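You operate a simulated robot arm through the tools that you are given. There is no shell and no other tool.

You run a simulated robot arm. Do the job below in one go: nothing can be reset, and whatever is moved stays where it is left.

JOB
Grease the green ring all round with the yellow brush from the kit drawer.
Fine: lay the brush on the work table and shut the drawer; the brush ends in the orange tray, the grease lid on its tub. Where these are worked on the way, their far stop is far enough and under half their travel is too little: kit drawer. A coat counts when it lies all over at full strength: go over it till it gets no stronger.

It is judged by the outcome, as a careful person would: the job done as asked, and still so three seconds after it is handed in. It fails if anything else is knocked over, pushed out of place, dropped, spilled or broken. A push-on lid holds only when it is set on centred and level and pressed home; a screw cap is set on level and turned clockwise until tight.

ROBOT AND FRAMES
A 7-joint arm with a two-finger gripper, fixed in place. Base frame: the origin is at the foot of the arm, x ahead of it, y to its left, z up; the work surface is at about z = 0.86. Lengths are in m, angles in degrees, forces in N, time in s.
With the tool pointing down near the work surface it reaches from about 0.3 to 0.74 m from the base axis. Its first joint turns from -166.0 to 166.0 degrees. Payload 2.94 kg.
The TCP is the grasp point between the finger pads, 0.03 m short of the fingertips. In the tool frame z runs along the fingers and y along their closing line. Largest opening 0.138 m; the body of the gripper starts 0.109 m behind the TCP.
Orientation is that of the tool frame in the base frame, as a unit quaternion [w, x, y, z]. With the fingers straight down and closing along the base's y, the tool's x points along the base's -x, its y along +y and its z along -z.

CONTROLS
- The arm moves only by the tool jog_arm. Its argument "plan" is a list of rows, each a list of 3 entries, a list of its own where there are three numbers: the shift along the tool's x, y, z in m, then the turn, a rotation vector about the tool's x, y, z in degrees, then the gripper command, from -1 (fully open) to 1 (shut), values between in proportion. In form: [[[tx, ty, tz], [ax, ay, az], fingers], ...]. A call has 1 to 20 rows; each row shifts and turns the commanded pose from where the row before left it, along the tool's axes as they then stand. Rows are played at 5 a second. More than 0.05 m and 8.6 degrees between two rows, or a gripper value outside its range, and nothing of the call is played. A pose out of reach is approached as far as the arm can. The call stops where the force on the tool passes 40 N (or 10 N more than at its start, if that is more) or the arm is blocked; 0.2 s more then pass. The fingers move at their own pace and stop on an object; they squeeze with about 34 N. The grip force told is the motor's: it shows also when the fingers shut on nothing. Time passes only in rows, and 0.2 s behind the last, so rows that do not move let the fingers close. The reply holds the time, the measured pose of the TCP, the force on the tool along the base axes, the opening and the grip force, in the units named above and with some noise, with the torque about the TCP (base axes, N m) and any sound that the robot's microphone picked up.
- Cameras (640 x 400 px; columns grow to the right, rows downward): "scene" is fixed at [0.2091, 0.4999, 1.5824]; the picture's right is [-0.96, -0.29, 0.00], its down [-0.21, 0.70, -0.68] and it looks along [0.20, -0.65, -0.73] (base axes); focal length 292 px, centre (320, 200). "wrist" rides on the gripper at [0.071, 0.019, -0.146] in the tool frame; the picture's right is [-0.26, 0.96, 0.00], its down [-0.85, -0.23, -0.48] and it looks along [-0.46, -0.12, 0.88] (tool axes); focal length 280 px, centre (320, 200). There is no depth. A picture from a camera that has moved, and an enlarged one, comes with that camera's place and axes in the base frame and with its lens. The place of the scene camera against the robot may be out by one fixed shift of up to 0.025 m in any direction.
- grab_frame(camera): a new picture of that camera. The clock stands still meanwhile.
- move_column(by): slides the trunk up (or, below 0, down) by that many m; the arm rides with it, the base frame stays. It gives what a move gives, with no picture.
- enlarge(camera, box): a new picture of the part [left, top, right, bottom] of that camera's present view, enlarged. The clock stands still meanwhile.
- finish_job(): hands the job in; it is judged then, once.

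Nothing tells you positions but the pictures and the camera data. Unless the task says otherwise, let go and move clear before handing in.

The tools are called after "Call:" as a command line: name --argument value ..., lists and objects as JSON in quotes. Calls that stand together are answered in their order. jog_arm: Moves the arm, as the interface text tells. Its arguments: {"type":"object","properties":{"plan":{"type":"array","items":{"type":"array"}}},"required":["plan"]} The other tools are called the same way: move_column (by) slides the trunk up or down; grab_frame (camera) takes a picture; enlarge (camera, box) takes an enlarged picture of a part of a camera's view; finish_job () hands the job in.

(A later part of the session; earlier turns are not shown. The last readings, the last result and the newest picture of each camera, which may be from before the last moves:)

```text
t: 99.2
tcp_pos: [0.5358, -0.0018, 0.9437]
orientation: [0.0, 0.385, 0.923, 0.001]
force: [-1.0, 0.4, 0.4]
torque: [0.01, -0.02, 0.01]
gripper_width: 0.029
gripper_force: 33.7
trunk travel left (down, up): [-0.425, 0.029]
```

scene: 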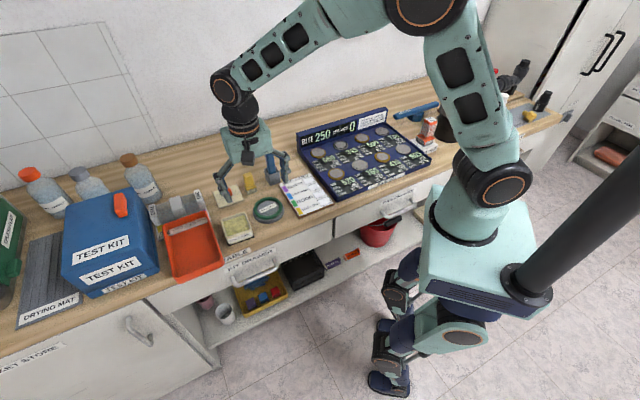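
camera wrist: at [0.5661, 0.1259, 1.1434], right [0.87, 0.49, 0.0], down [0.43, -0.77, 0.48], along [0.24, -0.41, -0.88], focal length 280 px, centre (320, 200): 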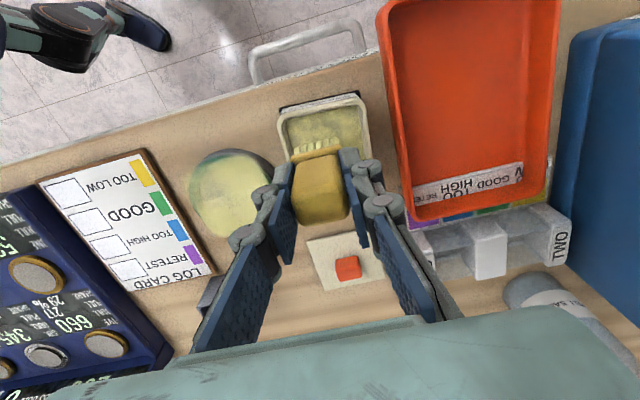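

Call:
jog_arm --plan '[[[0, 0, 0.001], [0, 0, 0], 1], [[0, 0, 0], [0, 0, 0], 1]]'

Call:
enlarge --camera "scene" --box '[235, 185, 295, 235]'

Call:
enlarge --camera "wrist" --box '[200, 80, 420, 250]'

```text
t: 99.8
tcp_pos: [0.5346, -0.0036, 0.9416]
orientation: [0.0, 0.386, 0.923, 0.002]
force: [-0.8, -0.4, 0.4]
torque: [-0.01, -0.03, 0.02]
gripper_width: 0.0287
gripper_force: 33.5
trunk travel left (down, up): [-0.425, 0.029]
```

```text
8.00 times, centred on (265, 210) of scene
camera zoom: at [0.2091, 0.4999, 1.5824], right [-0.96, -0.29, 0.0], down [-0.21, 0.7, -0.68], along [0.2, -0.65, -0.73], focal length 2338 px, centre (760, 120)
```

zoom: 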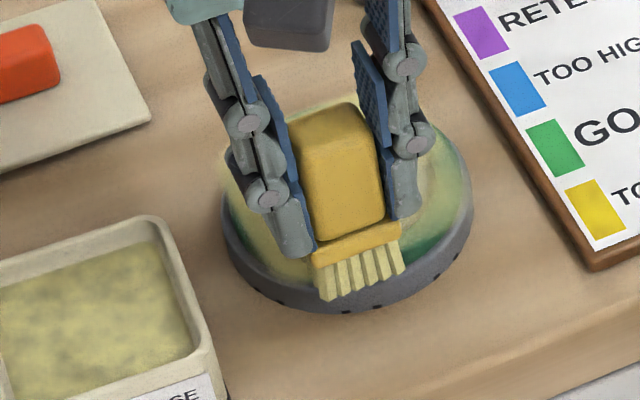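

```text
2.35 times, centred on (310, 165) of wrist
camera zoom: at [0.4976, 0.0612, 1.0878], right [0.87, 0.49, 0.0], down [0.43, -0.77, 0.48], along [0.24, -0.41, -0.88], focal length 660 px, centre (344, 282)
```

zoom: 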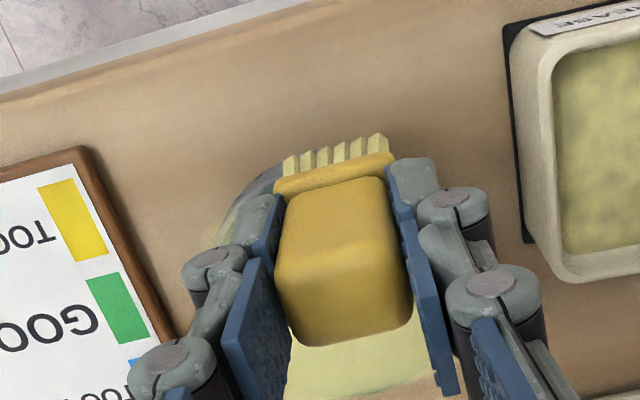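

Call:
jog_arm --plan '[[[0, 0, 0.0008], [0, 0, 0], 1], [[0, 0, 0], [0, 0, 0], 1]]'

```text
t: 100.4
tcp_pos: [0.5355, -0.0023, 0.9422]
orientation: [0.001, 0.387, 0.922, 0.001]
force: [0.0, 0.3, 7.2]
torque: [0.02, -0.02, 0.01]
gripper_width: 0.029
gripper_force: 33.9
trunk travel left (down, up): [-0.425, 0.029]
```

Contact at 7.2 N. I'll sweep slowly from here toward the -e side.

Call:
jog_arm --plan '[[[0.0017, -0.0049, 0], [0, 0, 0], 1], [[0.001, -0.0051, 0], [0, 0, 0], 1], [[0.0003, -0.0052, 0], [0, 0, 0], 1], [[-0.0003, -0.0052, 0], [0, 0, 0], 1], [[-0.001, -0.0051, 0], [0, 0, 0], 1], [[0, 0, 0], [0, 0, 0], 1]]'

Call:
enlarge --camera "scene" --box '[235, 185, 295, 235]'

Call:
enlarge --camera "wrist" --box '[200, 80, 420, 250]'

```text
t: 101.8
tcp_pos: [0.5155, -0.0201, 0.9425]
orientation: [0.002, 0.385, 0.923, 0.001]
force: [6.7, 7.0, 14.2]
torque: [0.25, -0.35, 0.09]
gripper_width: 0.0287
gripper_force: 33.5
trunk travel left (down, up): [-0.425, 0.029]
```

```text
8.00 times, centred on (265, 210) of scene
camera zoom: at [0.2091, 0.4999, 1.5824], right [-0.96, -0.29, 0.0], down [-0.21, 0.7, -0.68], along [0.2, -0.65, -0.73], focal length 2338 px, centre (760, 120)
```

zoom: 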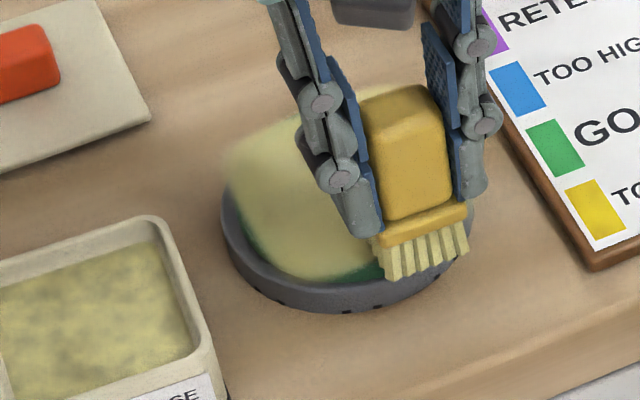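

```text
2.35 times, centred on (310, 165) of wrist
camera zoom: at [0.4775, 0.0449, 1.0873], right [0.87, 0.49, 0.0], down [0.43, -0.77, 0.48], along [0.24, -0.41, -0.88], focal length 660 px, centre (344, 282)
```

zoom: 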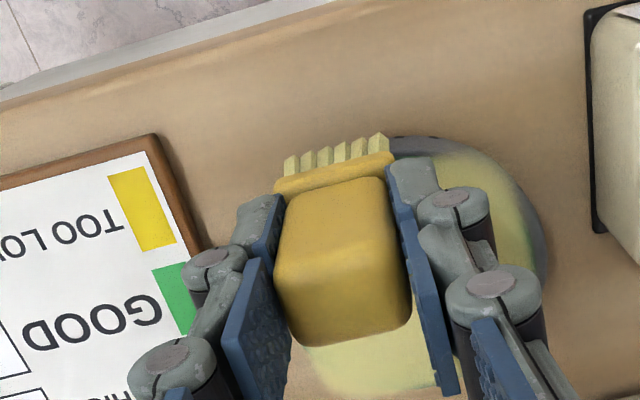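

Call:
jog_arm --plan '[[[-0.0017, -0.0049, -0.0008], [0, 0, 0], 1], [[-0.0023, -0.0046, 0], [0, 0, 0], 1], [[-0.0029, -0.0043, 0], [0, 0, 0], 1], [[-0.0034, -0.0039, 0], [0, 0, 0], 1], [[0, 0, 0], [0, 0, 0], 1]]'

Call:
enlarge --camera "scene" --box '[235, 185, 295, 235]'

Call:
enlarge --camera "wrist" --box '[200, 60, 420, 230]'

```text
t: 103.0
tcp_pos: [0.5097, -0.0389, 0.9425]
orientation: [0.0, 0.386, 0.923, -0.001]
force: [-3.3, 3.9, 7.9]
torque: [0.17, 0.12, 0.0]
gripper_width: 0.0287
gripper_force: 33.9
trunk travel left (down, up): [-0.425, 0.029]
```

```text
8.00 times, centred on (265, 210) of scene
camera zoom: at [0.2091, 0.4999, 1.5824], right [-0.96, -0.29, 0.0], down [-0.21, 0.7, -0.68], along [0.2, -0.65, -0.73], focal length 2338 px, centre (760, 120)
```

zoom: 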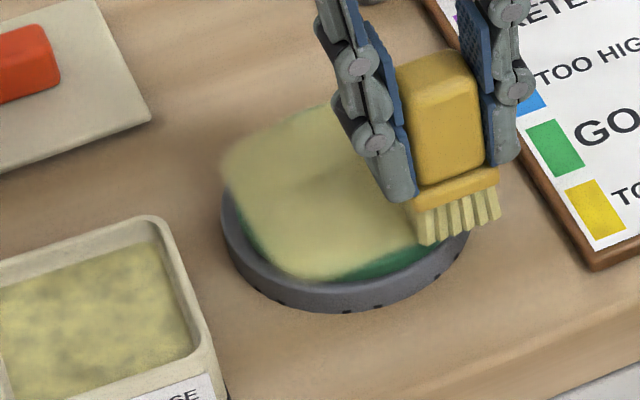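

```text
2.35 times, centred on (310, 145) of wrist
camera zoom: at [0.4727, 0.0249, 1.0874], right [0.87, 0.49, 0.0], down [0.43, -0.77, 0.48], along [0.23, -0.41, -0.88], focal length 660 px, centre (344, 329)
```

zoom: 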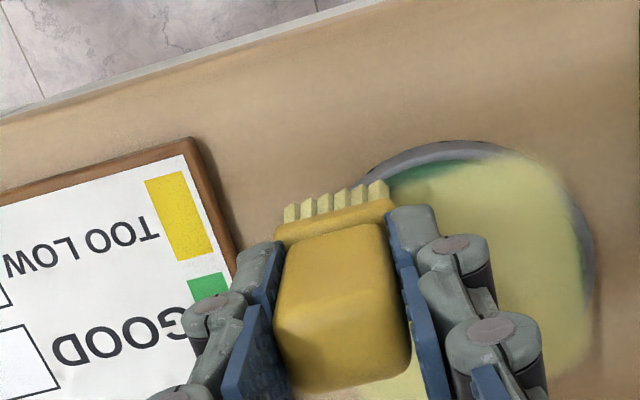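

The boundary of the coat isn't reaching the ring's outer edge on this side. I'll shift outward here by 5 mm, sweep back along the outer edge, and see whether it takes.

Call:
jog_arm --plan '[[[0.0035, -0.0035, 0], [0, 0, 0], 1], [[0.0034, 0.0039, 0], [0, 0, 0], 1], [[0.0029, 0.0043, 0], [0, 0, 0], 1], [[0.0023, 0.0046, 0], [0, 0, 0], 1], [[0.0017, 0.0049, 0], [0, 0, 0], 1], [[0, 0, 0], [0, 0, 0], 1]]'

Call:
enlarge --camera "scene" --box '[235, 185, 295, 235]'

Call:
enlarge --camera "wrist" --box '[200, 60, 420, 230]'

```text
t: 104.4
tcp_pos: [0.5118, -0.0206, 0.9424]
orientation: [0.002, 0.386, 0.923, 0.002]
force: [-3.3, -4.9, 8.8]
torque: [-0.34, 0.11, -0.05]
gripper_width: 0.0289
gripper_force: 34.0
trunk travel left (down, up): [-0.425, 0.029]
```

```text
8.00 times, centred on (265, 210) of scene
camera zoom: at [0.2091, 0.4999, 1.5824], right [-0.96, -0.29, 0.0], down [-0.21, 0.7, -0.68], along [0.2, -0.65, -0.73], focal length 2338 px, centre (760, 120)
```

zoom: 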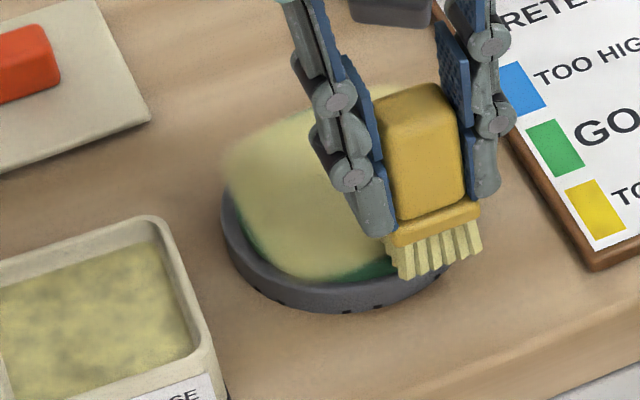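

```text
2.35 times, centred on (310, 145) of wrist
camera zoom: at [0.4729, 0.0429, 1.0874], right [0.87, 0.49, 0.0], down [0.43, -0.77, 0.48], along [0.24, -0.41, -0.88], focal length 660 px, centre (344, 329)
```

zoom: 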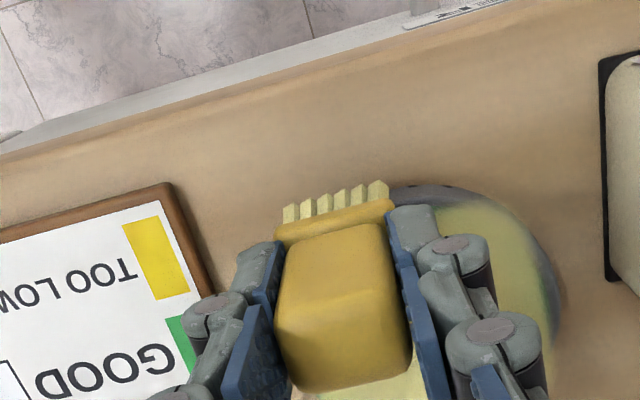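

Call:
jog_arm --plan '[[[0.001, 0.0051, 0], [0, 0, 0], 1], [[0.0008, 0.0052, 0], [0, 0, 0], 1], [[0.0003, 0.0052, 0], [0, 0, 0], 1], [[-0.0005, 0.0051, 0], [0, 0, 0], 1], [[-0.0012, 0.0049, 0], [0, 0, 0], 1], [[-0.002, 0.0046, 0], [0, 0, 0], 1], [[0, 0, 0], [0, 0, 0], 1], [[0, 0, -0.03], [0, 0, 0], 1], [[0, 0, -0.03], [0, 0, 0], 1], [[0, 0.045, 0], [0, 0, 0], 1], [[0, 0.045, 0], [0, 0, 0], 1], [[0, 0, 0], [0, 0, 0], 1]]'

Call:
enlarge --camera "scene" --box '[235, 185, 295, 235]'

Call:
enlarge --camera "wrist" --box '[130, 120, 290, 250]'

```text
t: 107.0
tcp_pos: [0.5956, 0.0632, 1.0041]
orientation: [0.0, 0.387, 0.922, 0.001]
force: [-0.8, 0.3, -0.6]
torque: [-0.02, -0.03, 0.0]
gripper_width: 0.0287
gripper_force: 34.0
trunk travel left (down, up): [-0.425, 0.029]
```

```text
8.00 times, centred on (265, 210) of scene
camera zoom: at [0.2091, 0.4999, 1.5824], right [-0.96, -0.29, 0.0], down [-0.21, 0.7, -0.68], along [0.2, -0.65, -0.73], focal length 2338 px, centre (760, 120)
```

zoom: 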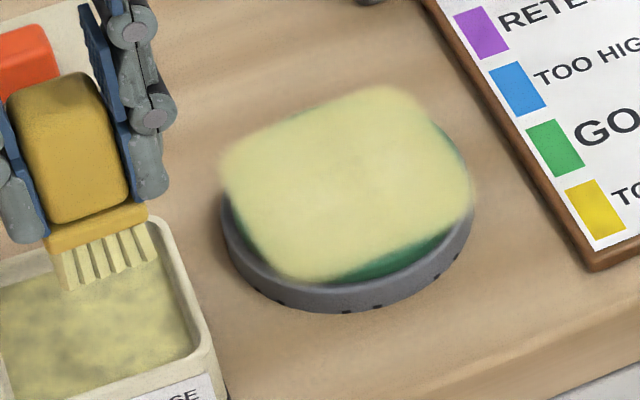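

```text
3.08 times, centred on (210, 185) of wrist
camera zoom: at [0.5569, 0.1264, 1.1502], right [0.87, 0.49, 0.0], down [0.43, -0.77, 0.48], along [0.24, -0.41, -0.88], focal length 863 px, centre (658, 246)
```

zoom: 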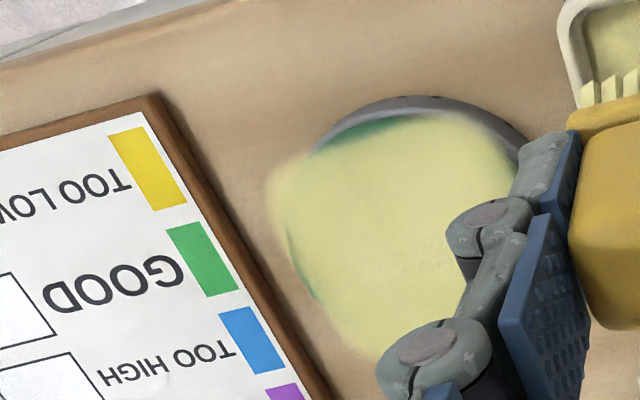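

Now nearly everything is coated; what remains are thin slivers at the ring's edges where the coat ends in straight lines. I'll look closer at these.

Call:
enlarge --camera "scene" --box '[250, 193, 290, 226]'

Call:
enlarge --camera "wrist" --box '[180, 140, 270, 230]'

```text
12.12 times, centred on (270, 210) of scene
camera zoom: at [0.2091, 0.4999, 1.5824], right [-0.96, -0.29, 0.0], down [-0.21, 0.7, -0.68], along [0.2, -0.65, -0.73], focal length 3543 px, centre (926, 85)
```

zoom: 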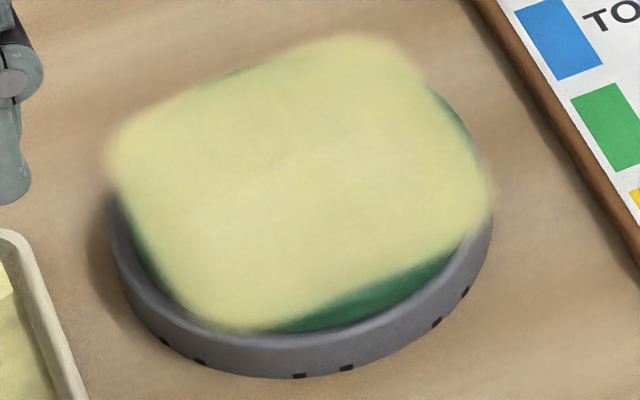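

```text
4.44 times, centred on (225, 185) of wrist
camera zoom: at [0.5569, 0.1264, 1.1502], right [0.87, 0.49, 0.0], down [0.43, -0.77, 0.48], along [0.24, -0.41, -0.88], focal length 1246 px, centre (742, 267)
```

zoom: 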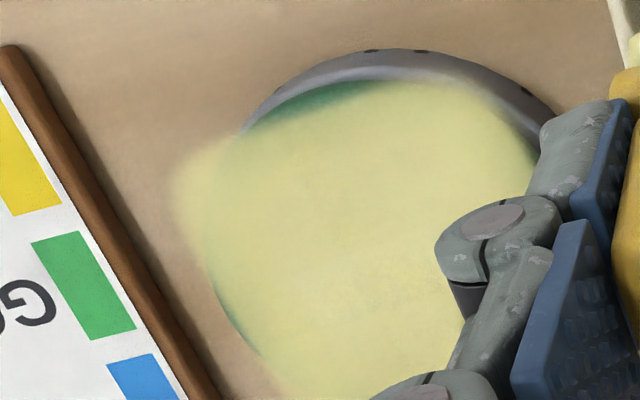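

The coat now forms a uniform full-strength patch over the ring, limited by straight edges. To be sure it gets no stronger, I'll dip once more and do another complete lap.

Call:
jog_arm --plan '[[[-0.0078, 0.0055, 0], [0, 0, 0], 1], [[0, 0, 0.03], [0, 0, 0], 1], [[0, 0, 0.022], [0, 0, 0], 1], [[0, 0, 0.0025], [0, 0, 0], 1], [[0, 0, 0], [0, 0, 0], 1]]'

```text
t: 108.2
tcp_pos: [0.6069, 0.0601, 0.9482]
orientation: [0.001, 0.386, 0.922, 0.001]
force: [0.5, -0.1, 2.1]
torque: [-0.09, -0.04, 0.01]
gripper_width: 0.0288
gripper_force: 34.3
trunk travel left (down, up): [-0.425, 0.029]
```

Call:
jog_arm --plan '[[[0, 0.004, 0], [0, 0, 0], 1], [[0.004, -0.004, 0], [0, 0, 0], 1], [[-0.004, -0.004, 0], [0, 0, 0], 1], [[-0.004, 0.004, 0], [0, 0, 0], 1], [[0.004, 0, 0], [0, 0, 0], 1], [[0, 0, -0.02], [0, 0, 0], 1], [[0, 0, -0.03], [0, 0, 0], 1], [[-0.016, -0.0335, 0], [0, 0, 0], 1], [[-0.016, -0.0335, 0], [0, 0, 0], 1], [[0, 0, 0.03], [0, 0, 0], 1], [[0, 0, 0.022], [0, 0, 0], 1], [[0, 0, 0.003], [0, 0, 0], 1], [[0, 0, 0], [0, 0, 0], 1]]'

Call:
enlarge --camera "wrist" --box '[180, 80, 400, 250]'

```text
t: 111.0
tcp_pos: [0.5795, -0.0093, 0.9427]
orientation: [0.0, 0.386, 0.922, 0.0]
force: [-0.5, -0.1, -1.0]
torque: [-0.01, -0.01, 0.04]
gripper_width: 0.0287
gripper_force: 34.0
trunk travel left (down, up): [-0.425, 0.029]
```

```text
2.35 times, centred on (290, 165) of wrist
camera zoom: at [0.5436, 0.0554, 1.0877], right [0.87, 0.49, 0.0], down [0.43, -0.77, 0.48], along [0.24, -0.41, -0.88], focal length 660 px, centre (391, 282)
```

zoom: 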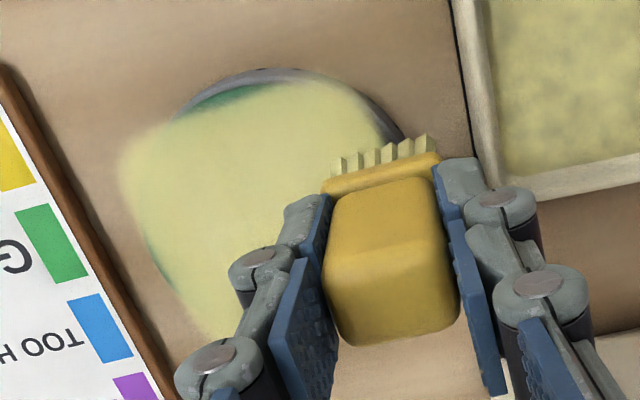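

Call:
jog_arm --plan '[[[0, 0, 0.0008], [0, 0, 0], 1], [[0, 0, 0], [0, 0, 0], 1]]'

```text
t: 111.6
tcp_pos: [0.5798, -0.0085, 0.942]
orientation: [0.001, 0.385, 0.923, 0.001]
force: [1.7, -0.8, 3.3]
torque: [-0.05, -0.11, 0.0]
gripper_width: 0.0289
gripper_force: 33.9
trunk travel left (down, up): [-0.425, 0.029]
```

Call:
jog_arm --plan '[[[0.01035, -0.00137, 0.0004], [0, 0, 0], 1], [[0.00965, -0.004, 0], [0, 0, 0], 1], [[0.00828, -0.00636, 0], [0, 0, 0], 1], [[0.00636, -0.00828, 0], [0, 0, 0], 1], [[0.004, -0.00965, 0], [0, 0, 0], 1], [[0.00137, -0.01035, 0], [0, 0, 0], 1], [[0, 0, 0], [0, 0, 0], 1]]'

```text
t: 113.2
tcp_pos: [0.5248, -0.0076, 0.9412]
orientation: [0.001, 0.385, 0.923, 0.001]
force: [6.9, 5.2, 13.3]
torque: [0.26, -0.35, 0.03]
gripper_width: 0.029
gripper_force: 33.6
trunk travel left (down, up): [-0.425, 0.029]
```

Call:
jog_arm --plan '[[[0, 0, -0.0007], [0, 0, 0], 1], [[-0.00137, -0.01035, 0], [0, 0, 0], 1], [[-0.004, -0.00965, 0], [0, 0, 0], 1], [[-0.00636, -0.00828, 0], [0, 0, 0], 1], [[-0.00828, -0.00636, 0], [0, 0, 0], 1], [[-0.00965, -0.004, 0], [0, 0, 0], 1], [[-0.01035, -0.00137, 0], [0, 0, 0], 1], [[0, 0, 0], [0, 0, 0], 1]]'

Call:
enlarge --camera "scene" --box '[235, 185, 295, 235]'

```text
t: 115.0
tcp_pos: [0.5238, -0.0644, 0.9422]
orientation: [0.002, 0.386, 0.923, 0.0]
force: [-5.3, 4.7, 8.5]
torque: [0.16, 0.25, -0.01]
gripper_width: 0.0285
gripper_force: 33.8
trunk travel left (down, up): [-0.425, 0.029]
```

```text
8.00 times, centred on (265, 210) of scene
camera zoom: at [0.2091, 0.4999, 1.5824], right [-0.96, -0.29, 0.0], down [-0.21, 0.7, -0.68], along [0.2, -0.65, -0.73], focal length 2338 px, centre (760, 120)
```

zoom: 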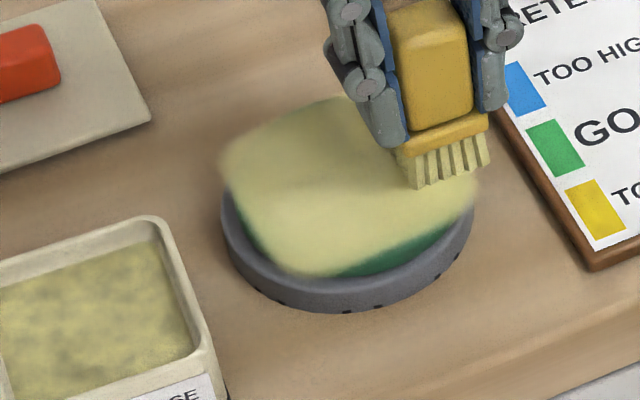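

Call:
jog_arm --plan '[[[-0.01035, 0.00137, 0], [0, 0, 0], 1], [[-0.00965, 0.004, 0], [0, 0, 0], 1], [[-0.00828, 0.00636, 0], [0, 0, 0], 1], [[-0.00636, 0.00828, 0], [0, 0, 0], 1], [[-0.004, 0.00965, 0], [0, 0, 0], 1], [[-0.00137, 0.01035, 0], [0, 0, 0], 1], [[0, 0, 0], [0, 0, 0], 1]]'

Call:
enlarge --camera "wrist" --box '[220, 20, 440, 190]'

```text
t: 116.6
tcp_pos: [0.5797, -0.0659, 0.942]
orientation: [0.001, 0.386, 0.922, 0.002]
force: [-3.6, -5.9, 8.3]
torque: [-0.47, 0.14, -0.1]
gripper_width: 0.0288
gripper_force: 33.8
trunk travel left (down, up): [-0.425, 0.029]
```

```text
2.35 times, centred on (330, 105) of wrist
camera zoom: at [0.542, -0.0013, 1.0873], right [0.87, 0.49, 0.0], down [0.43, -0.77, 0.48], along [0.24, -0.41, -0.88], focal length 660 px, centre (296, 424)
```

zoom: 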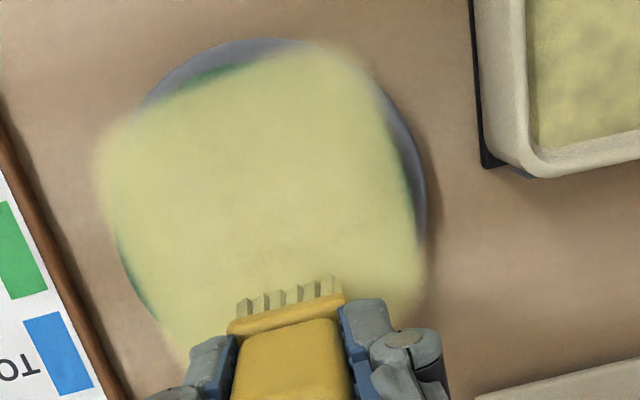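

Seen from nearly above, the coat is a uniform square patch with equal 2 mm slivers on all four sides, so brushing adds nothing more there. I'll finish the last quarter of this lap.

Call:
jog_arm --plan '[[[0.00137, 0.01035, -0.0002], [0, 0, 0], 1], [[0.004, 0.00965, 0], [0, 0, 0], 1], [[0.00636, 0.00828, 0], [0, 0, 0], 1], [[0.00828, 0.00636, 0], [0, 0, 0], 1], [[0.00965, 0.004, 0], [0, 0, 0], 1], [[0.01035, 0.00137, 0], [0, 0, 0], 1], [[0, 0, 0], [0, 0, 0], 1], [[0, 0, -0.03], [0, 0, 0], 1], [[0, 0, -0.03], [0, 0, 0], 1], [[0, 0, -0.03], [0, 0, 0], 1], [[-0.03, 0.03, 0], [0, 0, 0], 1], [[0, 0, 0], [0, 0, 0], 1]]'

Call:
enlarge --camera "scene" --box '[250, 193, 290, 226]'

Call:
grab_frame --camera "wrist"

```text
t: 119.2
tcp_pos: [0.6225, -0.0094, 1.0325]
orientation: [0.001, 0.385, 0.923, 0.001]
force: [-0.2, -0.7, -1.2]
torque: [0.0, 0.04, 0.01]
gripper_width: 0.0288
gripper_force: 34.3
trunk travel left (down, up): [-0.425, 0.029]
```

```text
12.12 times, centred on (270, 210) of scene
camera zoom: at [0.2091, 0.4999, 1.5824], right [-0.96, -0.29, 0.0], down [-0.21, 0.7, -0.68], along [0.2, -0.65, -0.73], focal length 3543 px, centre (926, 85)
```

zoom: 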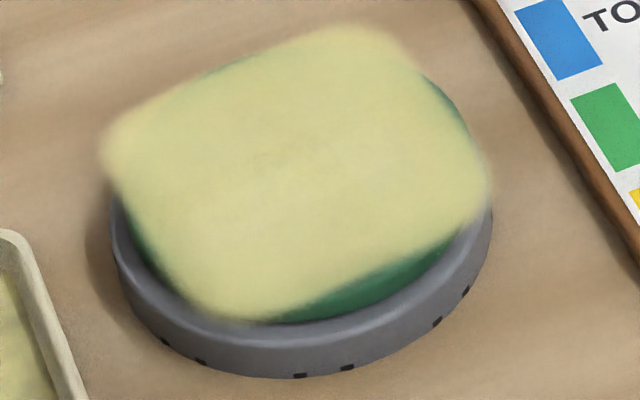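

```text
taken
camera wrist: at [0.5849, 0.0551, 1.1786], right [0.87, 0.49, 0.0], down [0.43, -0.77, 0.48], along [0.24, -0.41, -0.88], focal length 280 px, centre (320, 200)
```

wrist: 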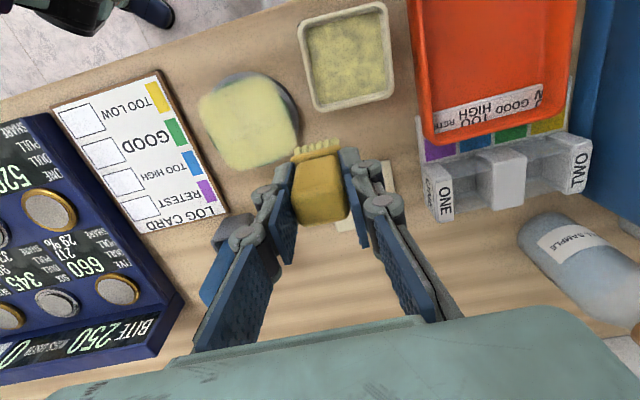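

Call:
enlarge --camera "wrist" --box '[185, 60, 315, 180]'

```text
3.33 times, centred on (250, 120) of wrist
camera zoom: at [0.5849, 0.0551, 1.1786], right [0.87, 0.49, 0.0], down [0.43, -0.77, 0.48], along [0.24, -0.41, -0.88], focal length 935 px, centre (553, 467)
```

zoom: 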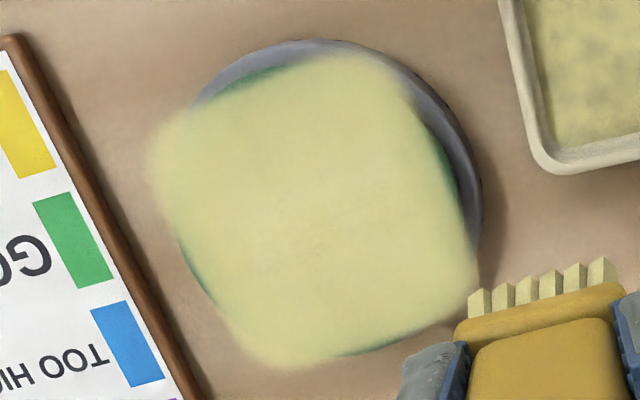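

The coat is uniform and unchanged from the previous lap, so it is at full strength. Now I'll carry the brush over to the orange tray.

Call:
jog_arm --plan '[[[0.0219, 0.0365, 0], [0, 0, 0], 1], [[0.0219, 0.0365, 0], [0, 0, 0], 1], [[0.0219, 0.0365, 0], [0, 0, 0], 1], [[0.0219, 0.0365, 0], [0, 0, 0], 1], [[0, 0, 0], [0, 0, 0], 1]]'

Call:
grab_frame --camera "wrist"

Call:
enlarge --camera "scene" --box '[140, 150, 280, 290]'

```text
t: 120.4
tcp_pos: [0.6669, 0.1526, 1.0344]
orientation: [0.001, 0.385, 0.923, 0.001]
force: [-0.6, 0.4, 0.0]
torque: [0.01, -0.02, 0.01]
gripper_width: 0.029
gripper_force: 34.2
trunk travel left (down, up): [-0.425, 0.029]
```

```text
taken
camera wrist: at [0.6299, 0.2175, 1.18], right [0.87, 0.49, 0.0], down [0.43, -0.77, 0.48], along [0.24, -0.41, -0.88], focal length 280 px, centre (320, 200)
```

wrist: 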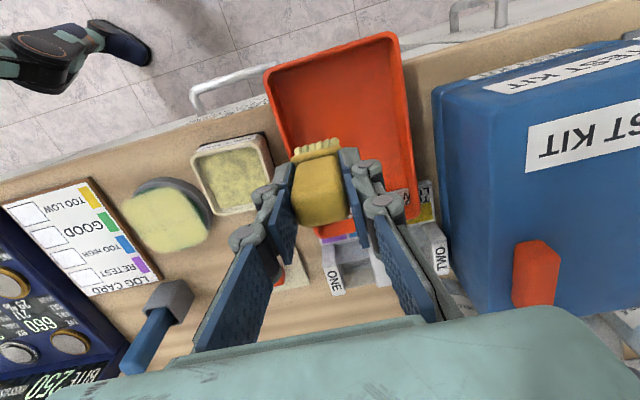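

```text
2.86 times, centred on (210, 220) of scene
camera zoom: at [0.2091, 0.4999, 1.5824], right [-0.96, -0.29, 0.0], down [-0.21, 0.7, -0.68], along [0.2, -0.65, -0.73], focal length 835 px, centre (634, 143)
```

zoom: 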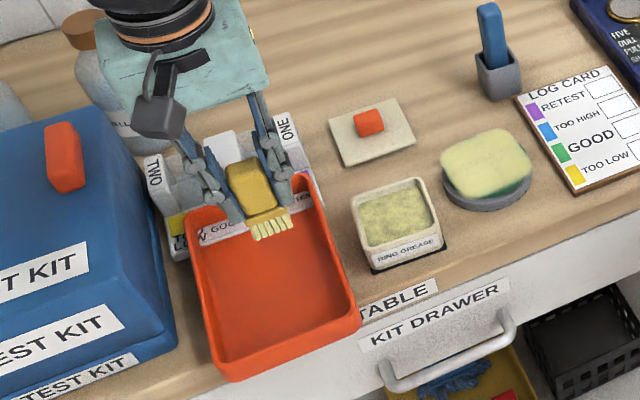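

I'll shift slightly to the tray's middle and lower the brush into it.

Call:
jog_arm --plan '[[[0.004, 0.018, 0], [0, 0, 0], 1], [[0, 0, 0.035], [0, 0, 0], 1], [[0, 0, 0.035], [0, 0, 0], 1], [[0, 0, 0.025], [0, 0, 0], 1], [[0, 0, 0.007], [0, 0, 0], 1], [[0, 0, 0], [0, 0, 0], 1]]'

Call:
grab_frame --camera "wrist"

Call:
enlarge --camera "scene" --box '[140, 170, 260, 290]'

```text
t: 121.8
tcp_pos: [0.677, 0.171, 0.93]
orientation: [0.001, 0.385, 0.923, 0.001]
force: [-0.4, -0.2, -0.2]
torque: [-0.03, 0.02, -0.02]
gripper_width: 0.029
gripper_force: 34.2
trunk travel left (down, up): [-0.425, 0.029]
```

```text
taken
camera wrist: at [0.6392, 0.2355, 1.0757], right [0.87, 0.49, 0.0], down [0.43, -0.77, 0.48], along [0.24, -0.41, -0.88], focal length 280 px, centre (320, 200)
```

wrist: 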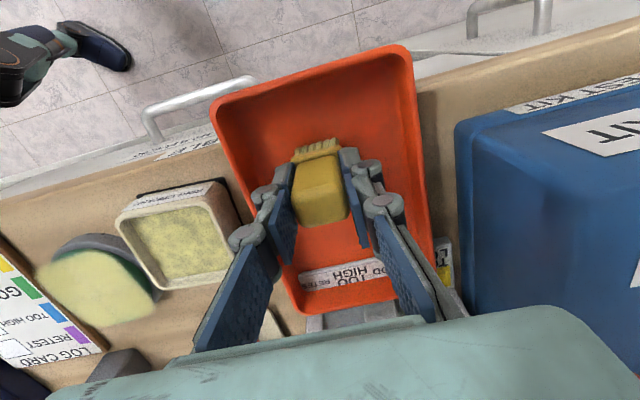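

```text
3.33 times, centred on (200, 230) of scene
camera zoom: at [0.2091, 0.4999, 1.5824], right [-0.96, -0.29, 0.0], down [-0.21, 0.7, -0.68], along [0.2, -0.65, -0.73], focal length 974 px, centre (720, 100)
```

zoom: 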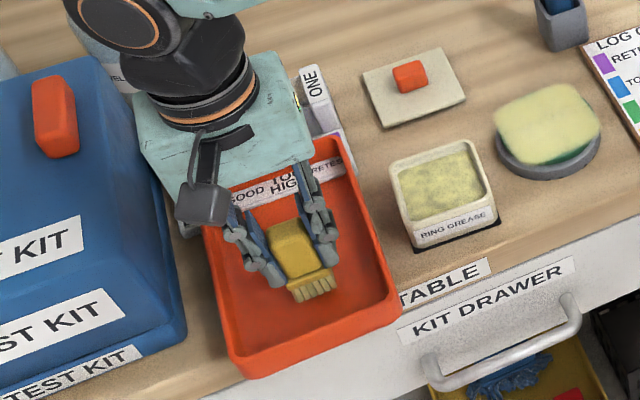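

Call:
jog_arm --plan '[[[0, 0, 0.0025], [0, 0, 0], 1], [[0, 0, 0.0025], [0, 0, 0], 1], [[0, 0, 0], [0, 0, 0], 1]]'

```text
t: 122.6
tcp_pos: [0.676, 0.1726, 0.9249]
orientation: [0.001, 0.386, 0.923, 0.002]
force: [0.0, 0.7, 0.0]
torque: [0.03, 0.0, 0.04]
gripper_width: 0.0286
gripper_force: 34.0
trunk travel left (down, up): [-0.425, 0.029]
```

Call:
jog_arm --plan '[[[0, 0, 0.0015], [0, 0, 0], 1], [[0, 0, 0.0015], [0, 0, 0], 1], [[0, 0, 0], [0, 0, 0], 1]]'

```text
t: 123.4
tcp_pos: [0.6751, 0.1717, 0.9252]
orientation: [0.002, 0.385, 0.923, 0.002]
force: [0.9, 0.3, 7.2]
torque: [-0.1, -0.11, 0.06]
gripper_width: 0.0292
gripper_force: 33.7
trunk travel left (down, up): [-0.425, 0.029]
```

The brush rests on the tray floor (7 N). I'll ease up a millimetre and release.

Call:
jog_arm --plan '[[[0, 0, -0.001], [0, 0, 0], 1], [[0, 0, 0], [0, 0, 0], 0.3], [[0, 0, 0], [0, 0, 0], 0.3], [[0, 0, 0], [0, 0, 0], 0.3]]'

Call:
grab_frame --camera "wrist"

Call:
enlarge --camera "scene" --box '[180, 200, 260, 290]'

```text
t: 124.4
tcp_pos: [0.6754, 0.1711, 0.9248]
orientation: [0.0, 0.386, 0.923, 0.001]
force: [0.2, 1.0, 0.0]
torque: [0.0, -0.01, 0.03]
gripper_width: 0.0487
gripper_force: 0.0
trunk travel left (down, up): [-0.425, 0.029]
```

```text
taken
camera wrist: at [0.6386, 0.2356, 1.0692], right [0.87, 0.49, 0.0], down [0.43, -0.77, 0.48], along [0.24, -0.41, -0.88], focal length 280 px, centre (320, 200)
```

wrist: 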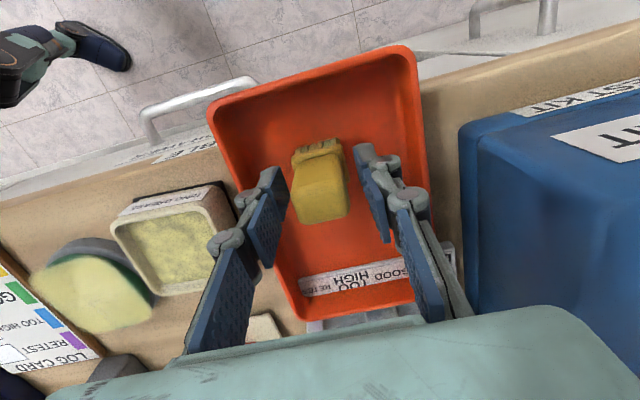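

```text
4.44 times, centred on (220, 245) of scene
camera zoom: at [0.2091, 0.4999, 1.5824], right [-0.96, -0.29, 0.0], down [-0.21, 0.7, -0.68], along [0.2, -0.65, -0.73], focal length 1299 px, centre (764, 0)
```

zoom: 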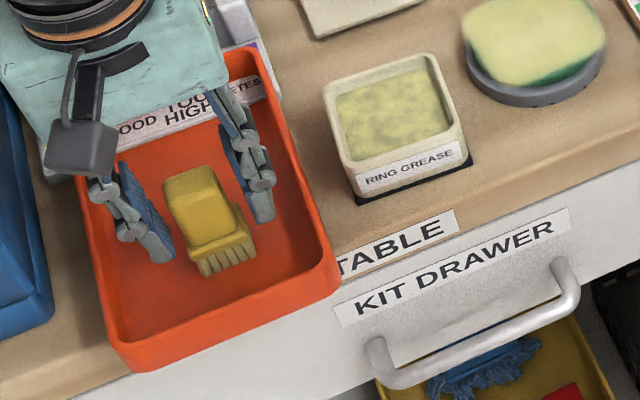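

The brush stands in the orange tray. I'll rise clear and move to look at the lid and tub for placing the lid.

Call:
jog_arm --plan '[[[0, 0, -0.02], [0, 0, 0], 0.3], [[0, 0, -0.04], [0, 0, 0], 0.3], [[0, 0, -0.045], [0, 0, 0], 0.3], [[0, 0, -0.045], [0, 0, 0], 0.0], [[-0.006, -0.04, 0], [0, 0, 0], -1], [[-0.006, -0.04, 0], [0, 0, 0], -1], [[-0.006, -0.04, 0], [0, 0, 0], -1], [[-0.006, -0.04, 0], [0, 0, 0], -1], [[0, 0, 0], [0, 0, 0], -1]]'

Call:
grab_frame --camera "wrist"

Call:
grab_frame --camera "scene"

```text
t: 126.4
tcp_pos: [0.5777, 0.0413, 1.0747]
orientation: [0.001, 0.385, 0.923, 0.001]
force: [0.5, -0.4, 0.0]
torque: [0.03, -0.01, 0.01]
gripper_width: 0.138
gripper_force: 0.0
trunk travel left (down, up): [-0.425, 0.029]
```

```text
taken
camera wrist: at [0.5402, 0.1045, 1.2193], right [0.87, 0.49, 0.0], down [0.43, -0.77, 0.48], along [0.24, -0.41, -0.88], focal length 280 px, centre (320, 200)
```

wrist: 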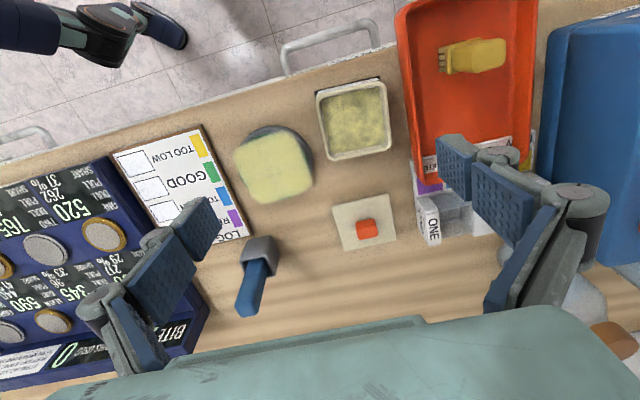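

```text
taken
```

scene: 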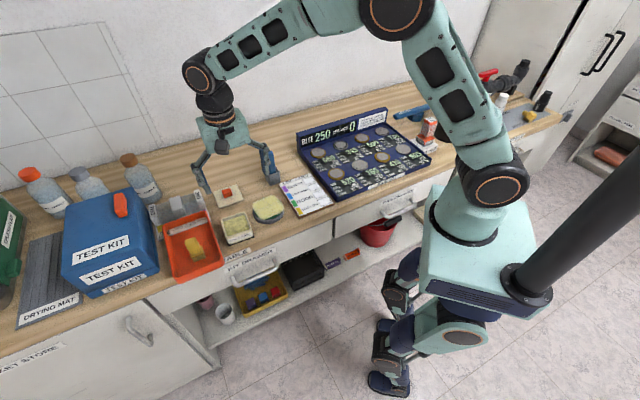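

The brush is now lying on its side inside the tray. Let me check it closely, along with the lid and the tub.

Call:
enlarge --camera "scene" --box '[150, 200, 240, 290]'

Call:
enlarge --camera "wrist" --box '[310, 70, 420, 170]'

Call:
enlarge --camera "wrist" --box '[310, 170, 420, 270]'

```text
4.44 times, centred on (195, 245) of scene
camera zoom: at [0.2091, 0.4999, 1.5824], right [-0.96, -0.29, 0.0], down [-0.21, 0.7, -0.68], along [0.2, -0.65, -0.73], focal length 1299 px, centre (876, 0)
```

zoom: 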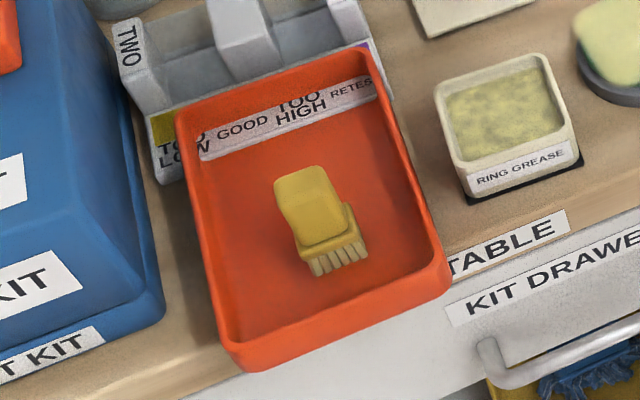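

```text
4.00 times, centred on (365, 120) of wrist
camera zoom: at [0.5402, 0.1045, 1.2193], right [0.87, 0.49, 0.0], down [0.43, -0.77, 0.48], along [0.24, -0.41, -0.88], focal length 1122 px, centre (140, 520)
```

zoom: 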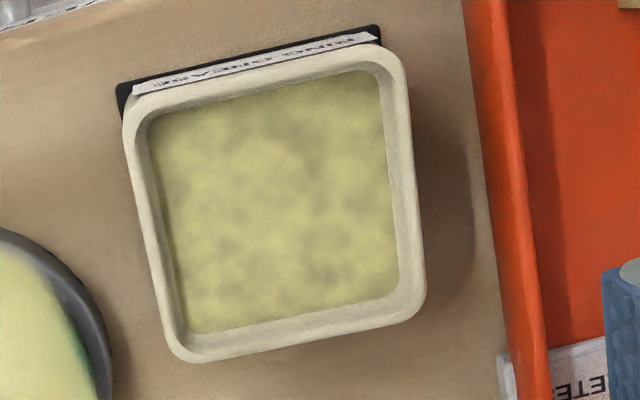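

```text
4.00 times, centred on (365, 220) of wrist
camera zoom: at [0.5402, 0.1045, 1.2193], right [0.87, 0.49, 0.0], down [0.43, -0.77, 0.48], along [0.24, -0.41, -0.88], focal length 1122 px, centre (140, 120)
```

zoom: 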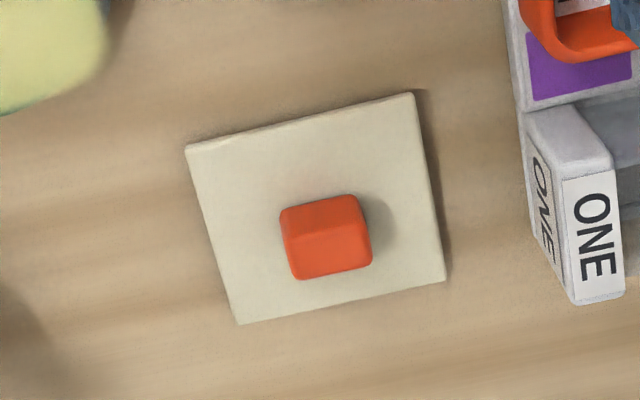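

The brush actually stands upright in the tray. The lid is centred at about (0.712, -0.062), aligned near 45°, while the tub sits at about 41°. I'll move above the lid's knob.

Call:
jog_arm --plan '[[[-0.042, 0.0057, 0.015], [0, 0, 0], 0.2], [[-0.042, 0.0057, 0.015], [0, 0, 0], 0.2], [[-0.042, 0.0057, 0.015], [0, 0, 0], 0.2], [[-0.042, 0.0057, 0.015], [0, 0, 0], 0.2], [[0, 0, 0], [0, 0, 0], 0.2]]'

Call:
grab_frame --camera "wrist"

Call:
enlarge --camera "scene" --box '[190, 140, 290, 230]'

```text
t: 127.6
tcp_pos: [0.7105, -0.0581, 1.0134]
orientation: [0.001, 0.386, 0.923, 0.001]
force: [-0.7, 0.3, -0.1]
torque: [-0.03, 0.04, 0.01]
gripper_width: 0.0555
gripper_force: 0.1
trunk travel left (down, up): [-0.425, 0.029]
```

```text
taken
camera wrist: at [0.6737, 0.0064, 1.1587], right [0.87, 0.49, 0.0], down [0.43, -0.77, 0.48], along [0.24, -0.41, -0.88], focal length 280 px, centre (320, 200)
```

wrist: 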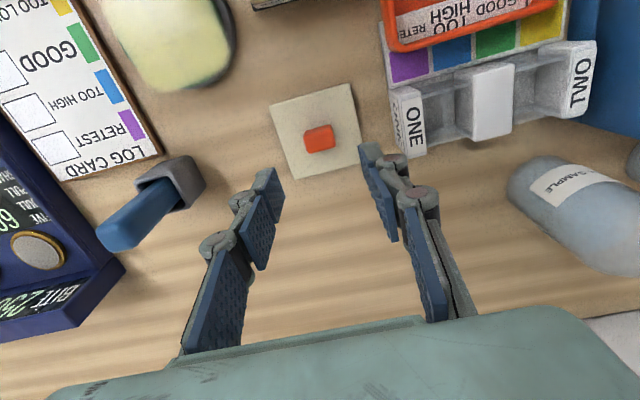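

```text
4.44 times, centred on (240, 185) of scene
camera zoom: at [0.2091, 0.4999, 1.5824], right [-0.96, -0.29, 0.0], down [-0.21, 0.7, -0.68], along [0.2, -0.65, -0.73], focal length 1299 px, centre (676, 267)
```

zoom: 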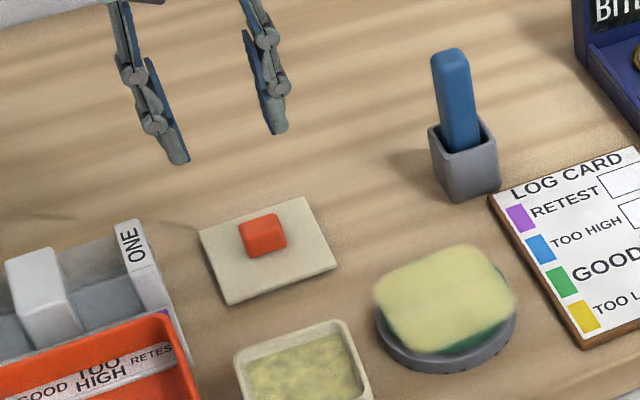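

Call:
enlarge --camera "wrist" --box '[260, 75, 370, 185]'

```text
3.64 times, centred on (315, 130) of wrist
camera zoom: at [0.6737, 0.0064, 1.1587], right [0.87, 0.49, 0.0], down [0.43, -0.77, 0.48], along [0.24, -0.41, -0.88], focal length 1020 px, centre (338, 454)
```

zoom: 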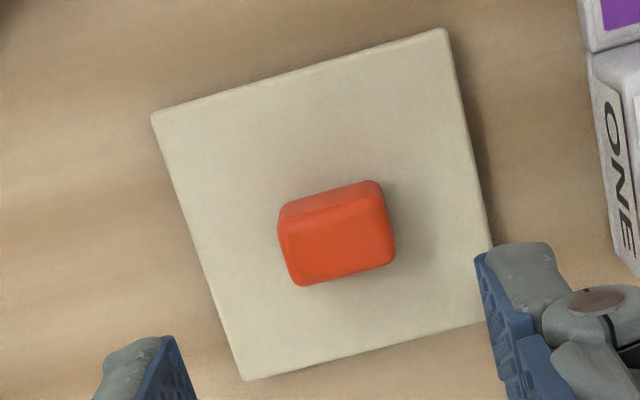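

Call:
jog_arm --plan '[[[-0.006, -0.0014, 0], [0, 0, 0], 0.2], [[0, 0, 0.04], [0, 0, 0], 0.2], [[0, 0, 0.03], [0, 0, 0], 0.2], [[0, 0, 0], [0, 0, 0], 0.2]]'

Call:
grab_frame --camera "wrist"

Call:
enlarge --camera "scene" --box '[190, 140, 290, 230]'

```text
t: 128.6
tcp_pos: [0.7158, -0.0637, 0.944]
orientation: [0.002, 0.386, 0.923, 0.001]
force: [-0.8, -0.2, 0.6]
torque: [-0.03, 0.01, 0.0]
gripper_width: 0.0552
gripper_force: 0.0
trunk travel left (down, up): [-0.425, 0.029]
```

```text
taken
camera wrist: at [0.6785, 0.0, 1.0883], right [0.87, 0.49, 0.0], down [0.43, -0.77, 0.48], along [0.24, -0.41, -0.88], focal length 280 px, centre (320, 200)
```

wrist: 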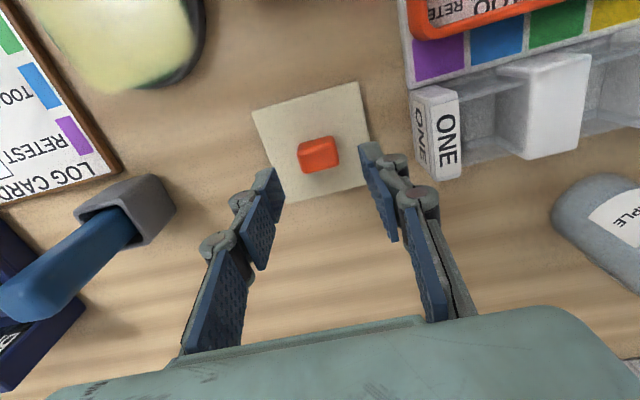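

```text
4.44 times, centred on (240, 185) of scene
camera zoom: at [0.2091, 0.4999, 1.5824], right [-0.96, -0.29, 0.0], down [-0.21, 0.7, -0.68], along [0.2, -0.65, -0.73], focal length 1299 px, centre (676, 267)
```

zoom: 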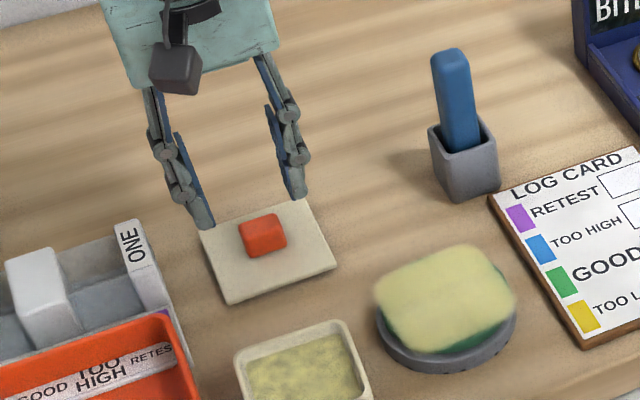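

Knob centred between the fingers. I'll descend and grip it.

Call:
jog_arm --plan '[[[0, 0, 0.02], [0, 0, 0], 0.2], [[0, 0, 0.012], [0, 0, 0], 0.2], [[0, 0, 0.005], [0, 0, 0], 0.2], [[0, 0, 0], [0, 0, 0], 0.2]]'

Call:
grab_frame --camera "wrist"

Call:
enlarge --camera "scene" --box '[210, 160, 270, 210]'

```text
t: 129.6
tcp_pos: [0.7166, -0.0664, 0.9083]
orientation: [0.001, 0.386, 0.923, 0.001]
force: [0.2, -0.4, -0.6]
torque: [0.05, 0.02, -0.01]
gripper_width: 0.0552
gripper_force: 0.1
trunk travel left (down, up): [-0.425, 0.029]
```

```text
taken
camera wrist: at [0.6794, -0.002, 1.0528], right [0.87, 0.49, 0.0], down [0.43, -0.77, 0.48], along [0.24, -0.41, -0.88], focal length 280 px, centre (320, 200)
```

wrist: 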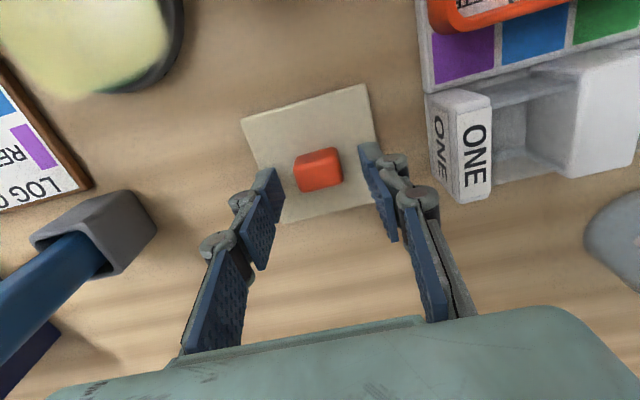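

```text
8.00 times, centred on (240, 185) of scene
camera zoom: at [0.2091, 0.4999, 1.5824], right [-0.96, -0.29, 0.0], down [-0.21, 0.7, -0.68], along [0.2, -0.65, -0.73], focal length 2338 px, centre (960, 320)
```

zoom: 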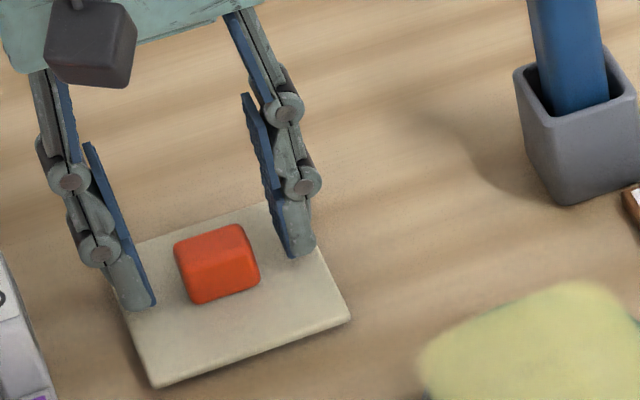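

Call:
jog_arm --plan '[[[0, 0, 0.003], [0, 0, 0], 0.2], [[0, 0, 0], [0, 0, 0], 0.5], [[0, 0, 0], [0, 0, 0], 1], [[0, 0, 0], [0, 0, 0], 1], [[0, 0, 0], [0, 0, 0], 1], [[0, 0, 0], [0, 0, 0], 1]]'

Call:
grab_frame --camera "wrist"

Call:
enlarge --camera "scene" --box '[210, 160, 270, 210]'

```text
t: 131.0
tcp_pos: [0.7174, -0.0655, 0.9038]
orientation: [0.002, 0.386, 0.922, 0.001]
force: [-0.2, -0.4, 1.7]
torque: [-0.04, -0.01, 0.02]
gripper_width: 0.0286
gripper_force: 33.8
trunk travel left (down, up): [-0.425, 0.029]
```

```text
taken
camera wrist: at [0.6799, -0.0014, 1.0496], right [0.87, 0.49, 0.0], down [0.43, -0.77, 0.48], along [0.24, -0.41, -0.88], focal length 280 px, centre (320, 200)
```

wrist: 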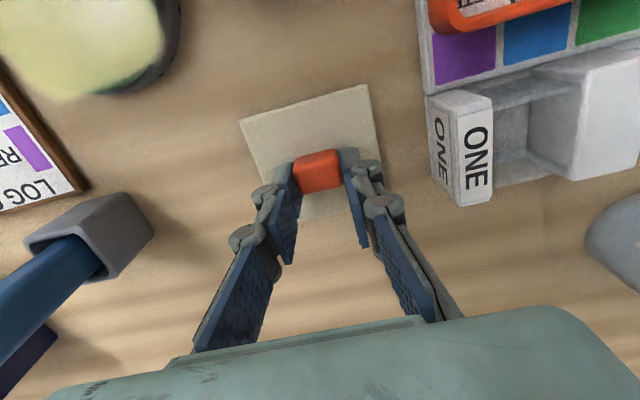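

```text
8.00 times, centred on (240, 185) of scene
camera zoom: at [0.2091, 0.4999, 1.5824], right [-0.96, -0.29, 0.0], down [-0.21, 0.7, -0.68], along [0.2, -0.65, -0.73], focal length 2338 px, centre (960, 320)
```

zoom: 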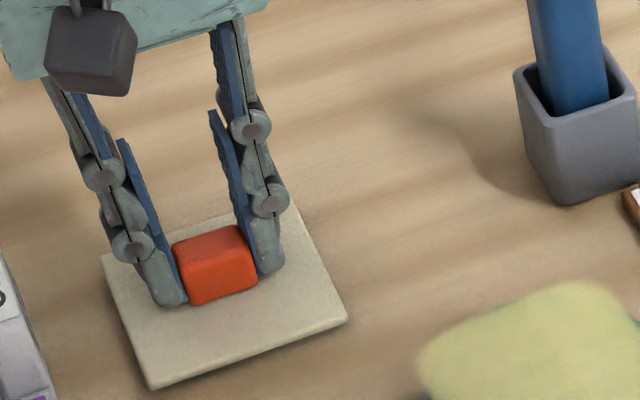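

The knob is held. I'll measure the lid's centre and angle relative to the tool before moving it.

Call:
enlarge --camera "wrist" --box '[225, 70, 405, 230]'

```text
2.50 times, centred on (315, 150) of wrist
camera zoom: at [0.6799, -0.0014, 1.0496], right [0.87, 0.49, 0.0], down [0.43, -0.77, 0.48], along [0.24, -0.41, -0.88], focal length 701 px, centre (332, 325)
```

zoom: 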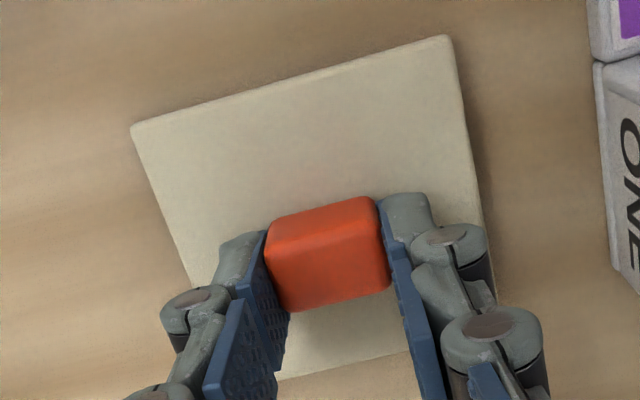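

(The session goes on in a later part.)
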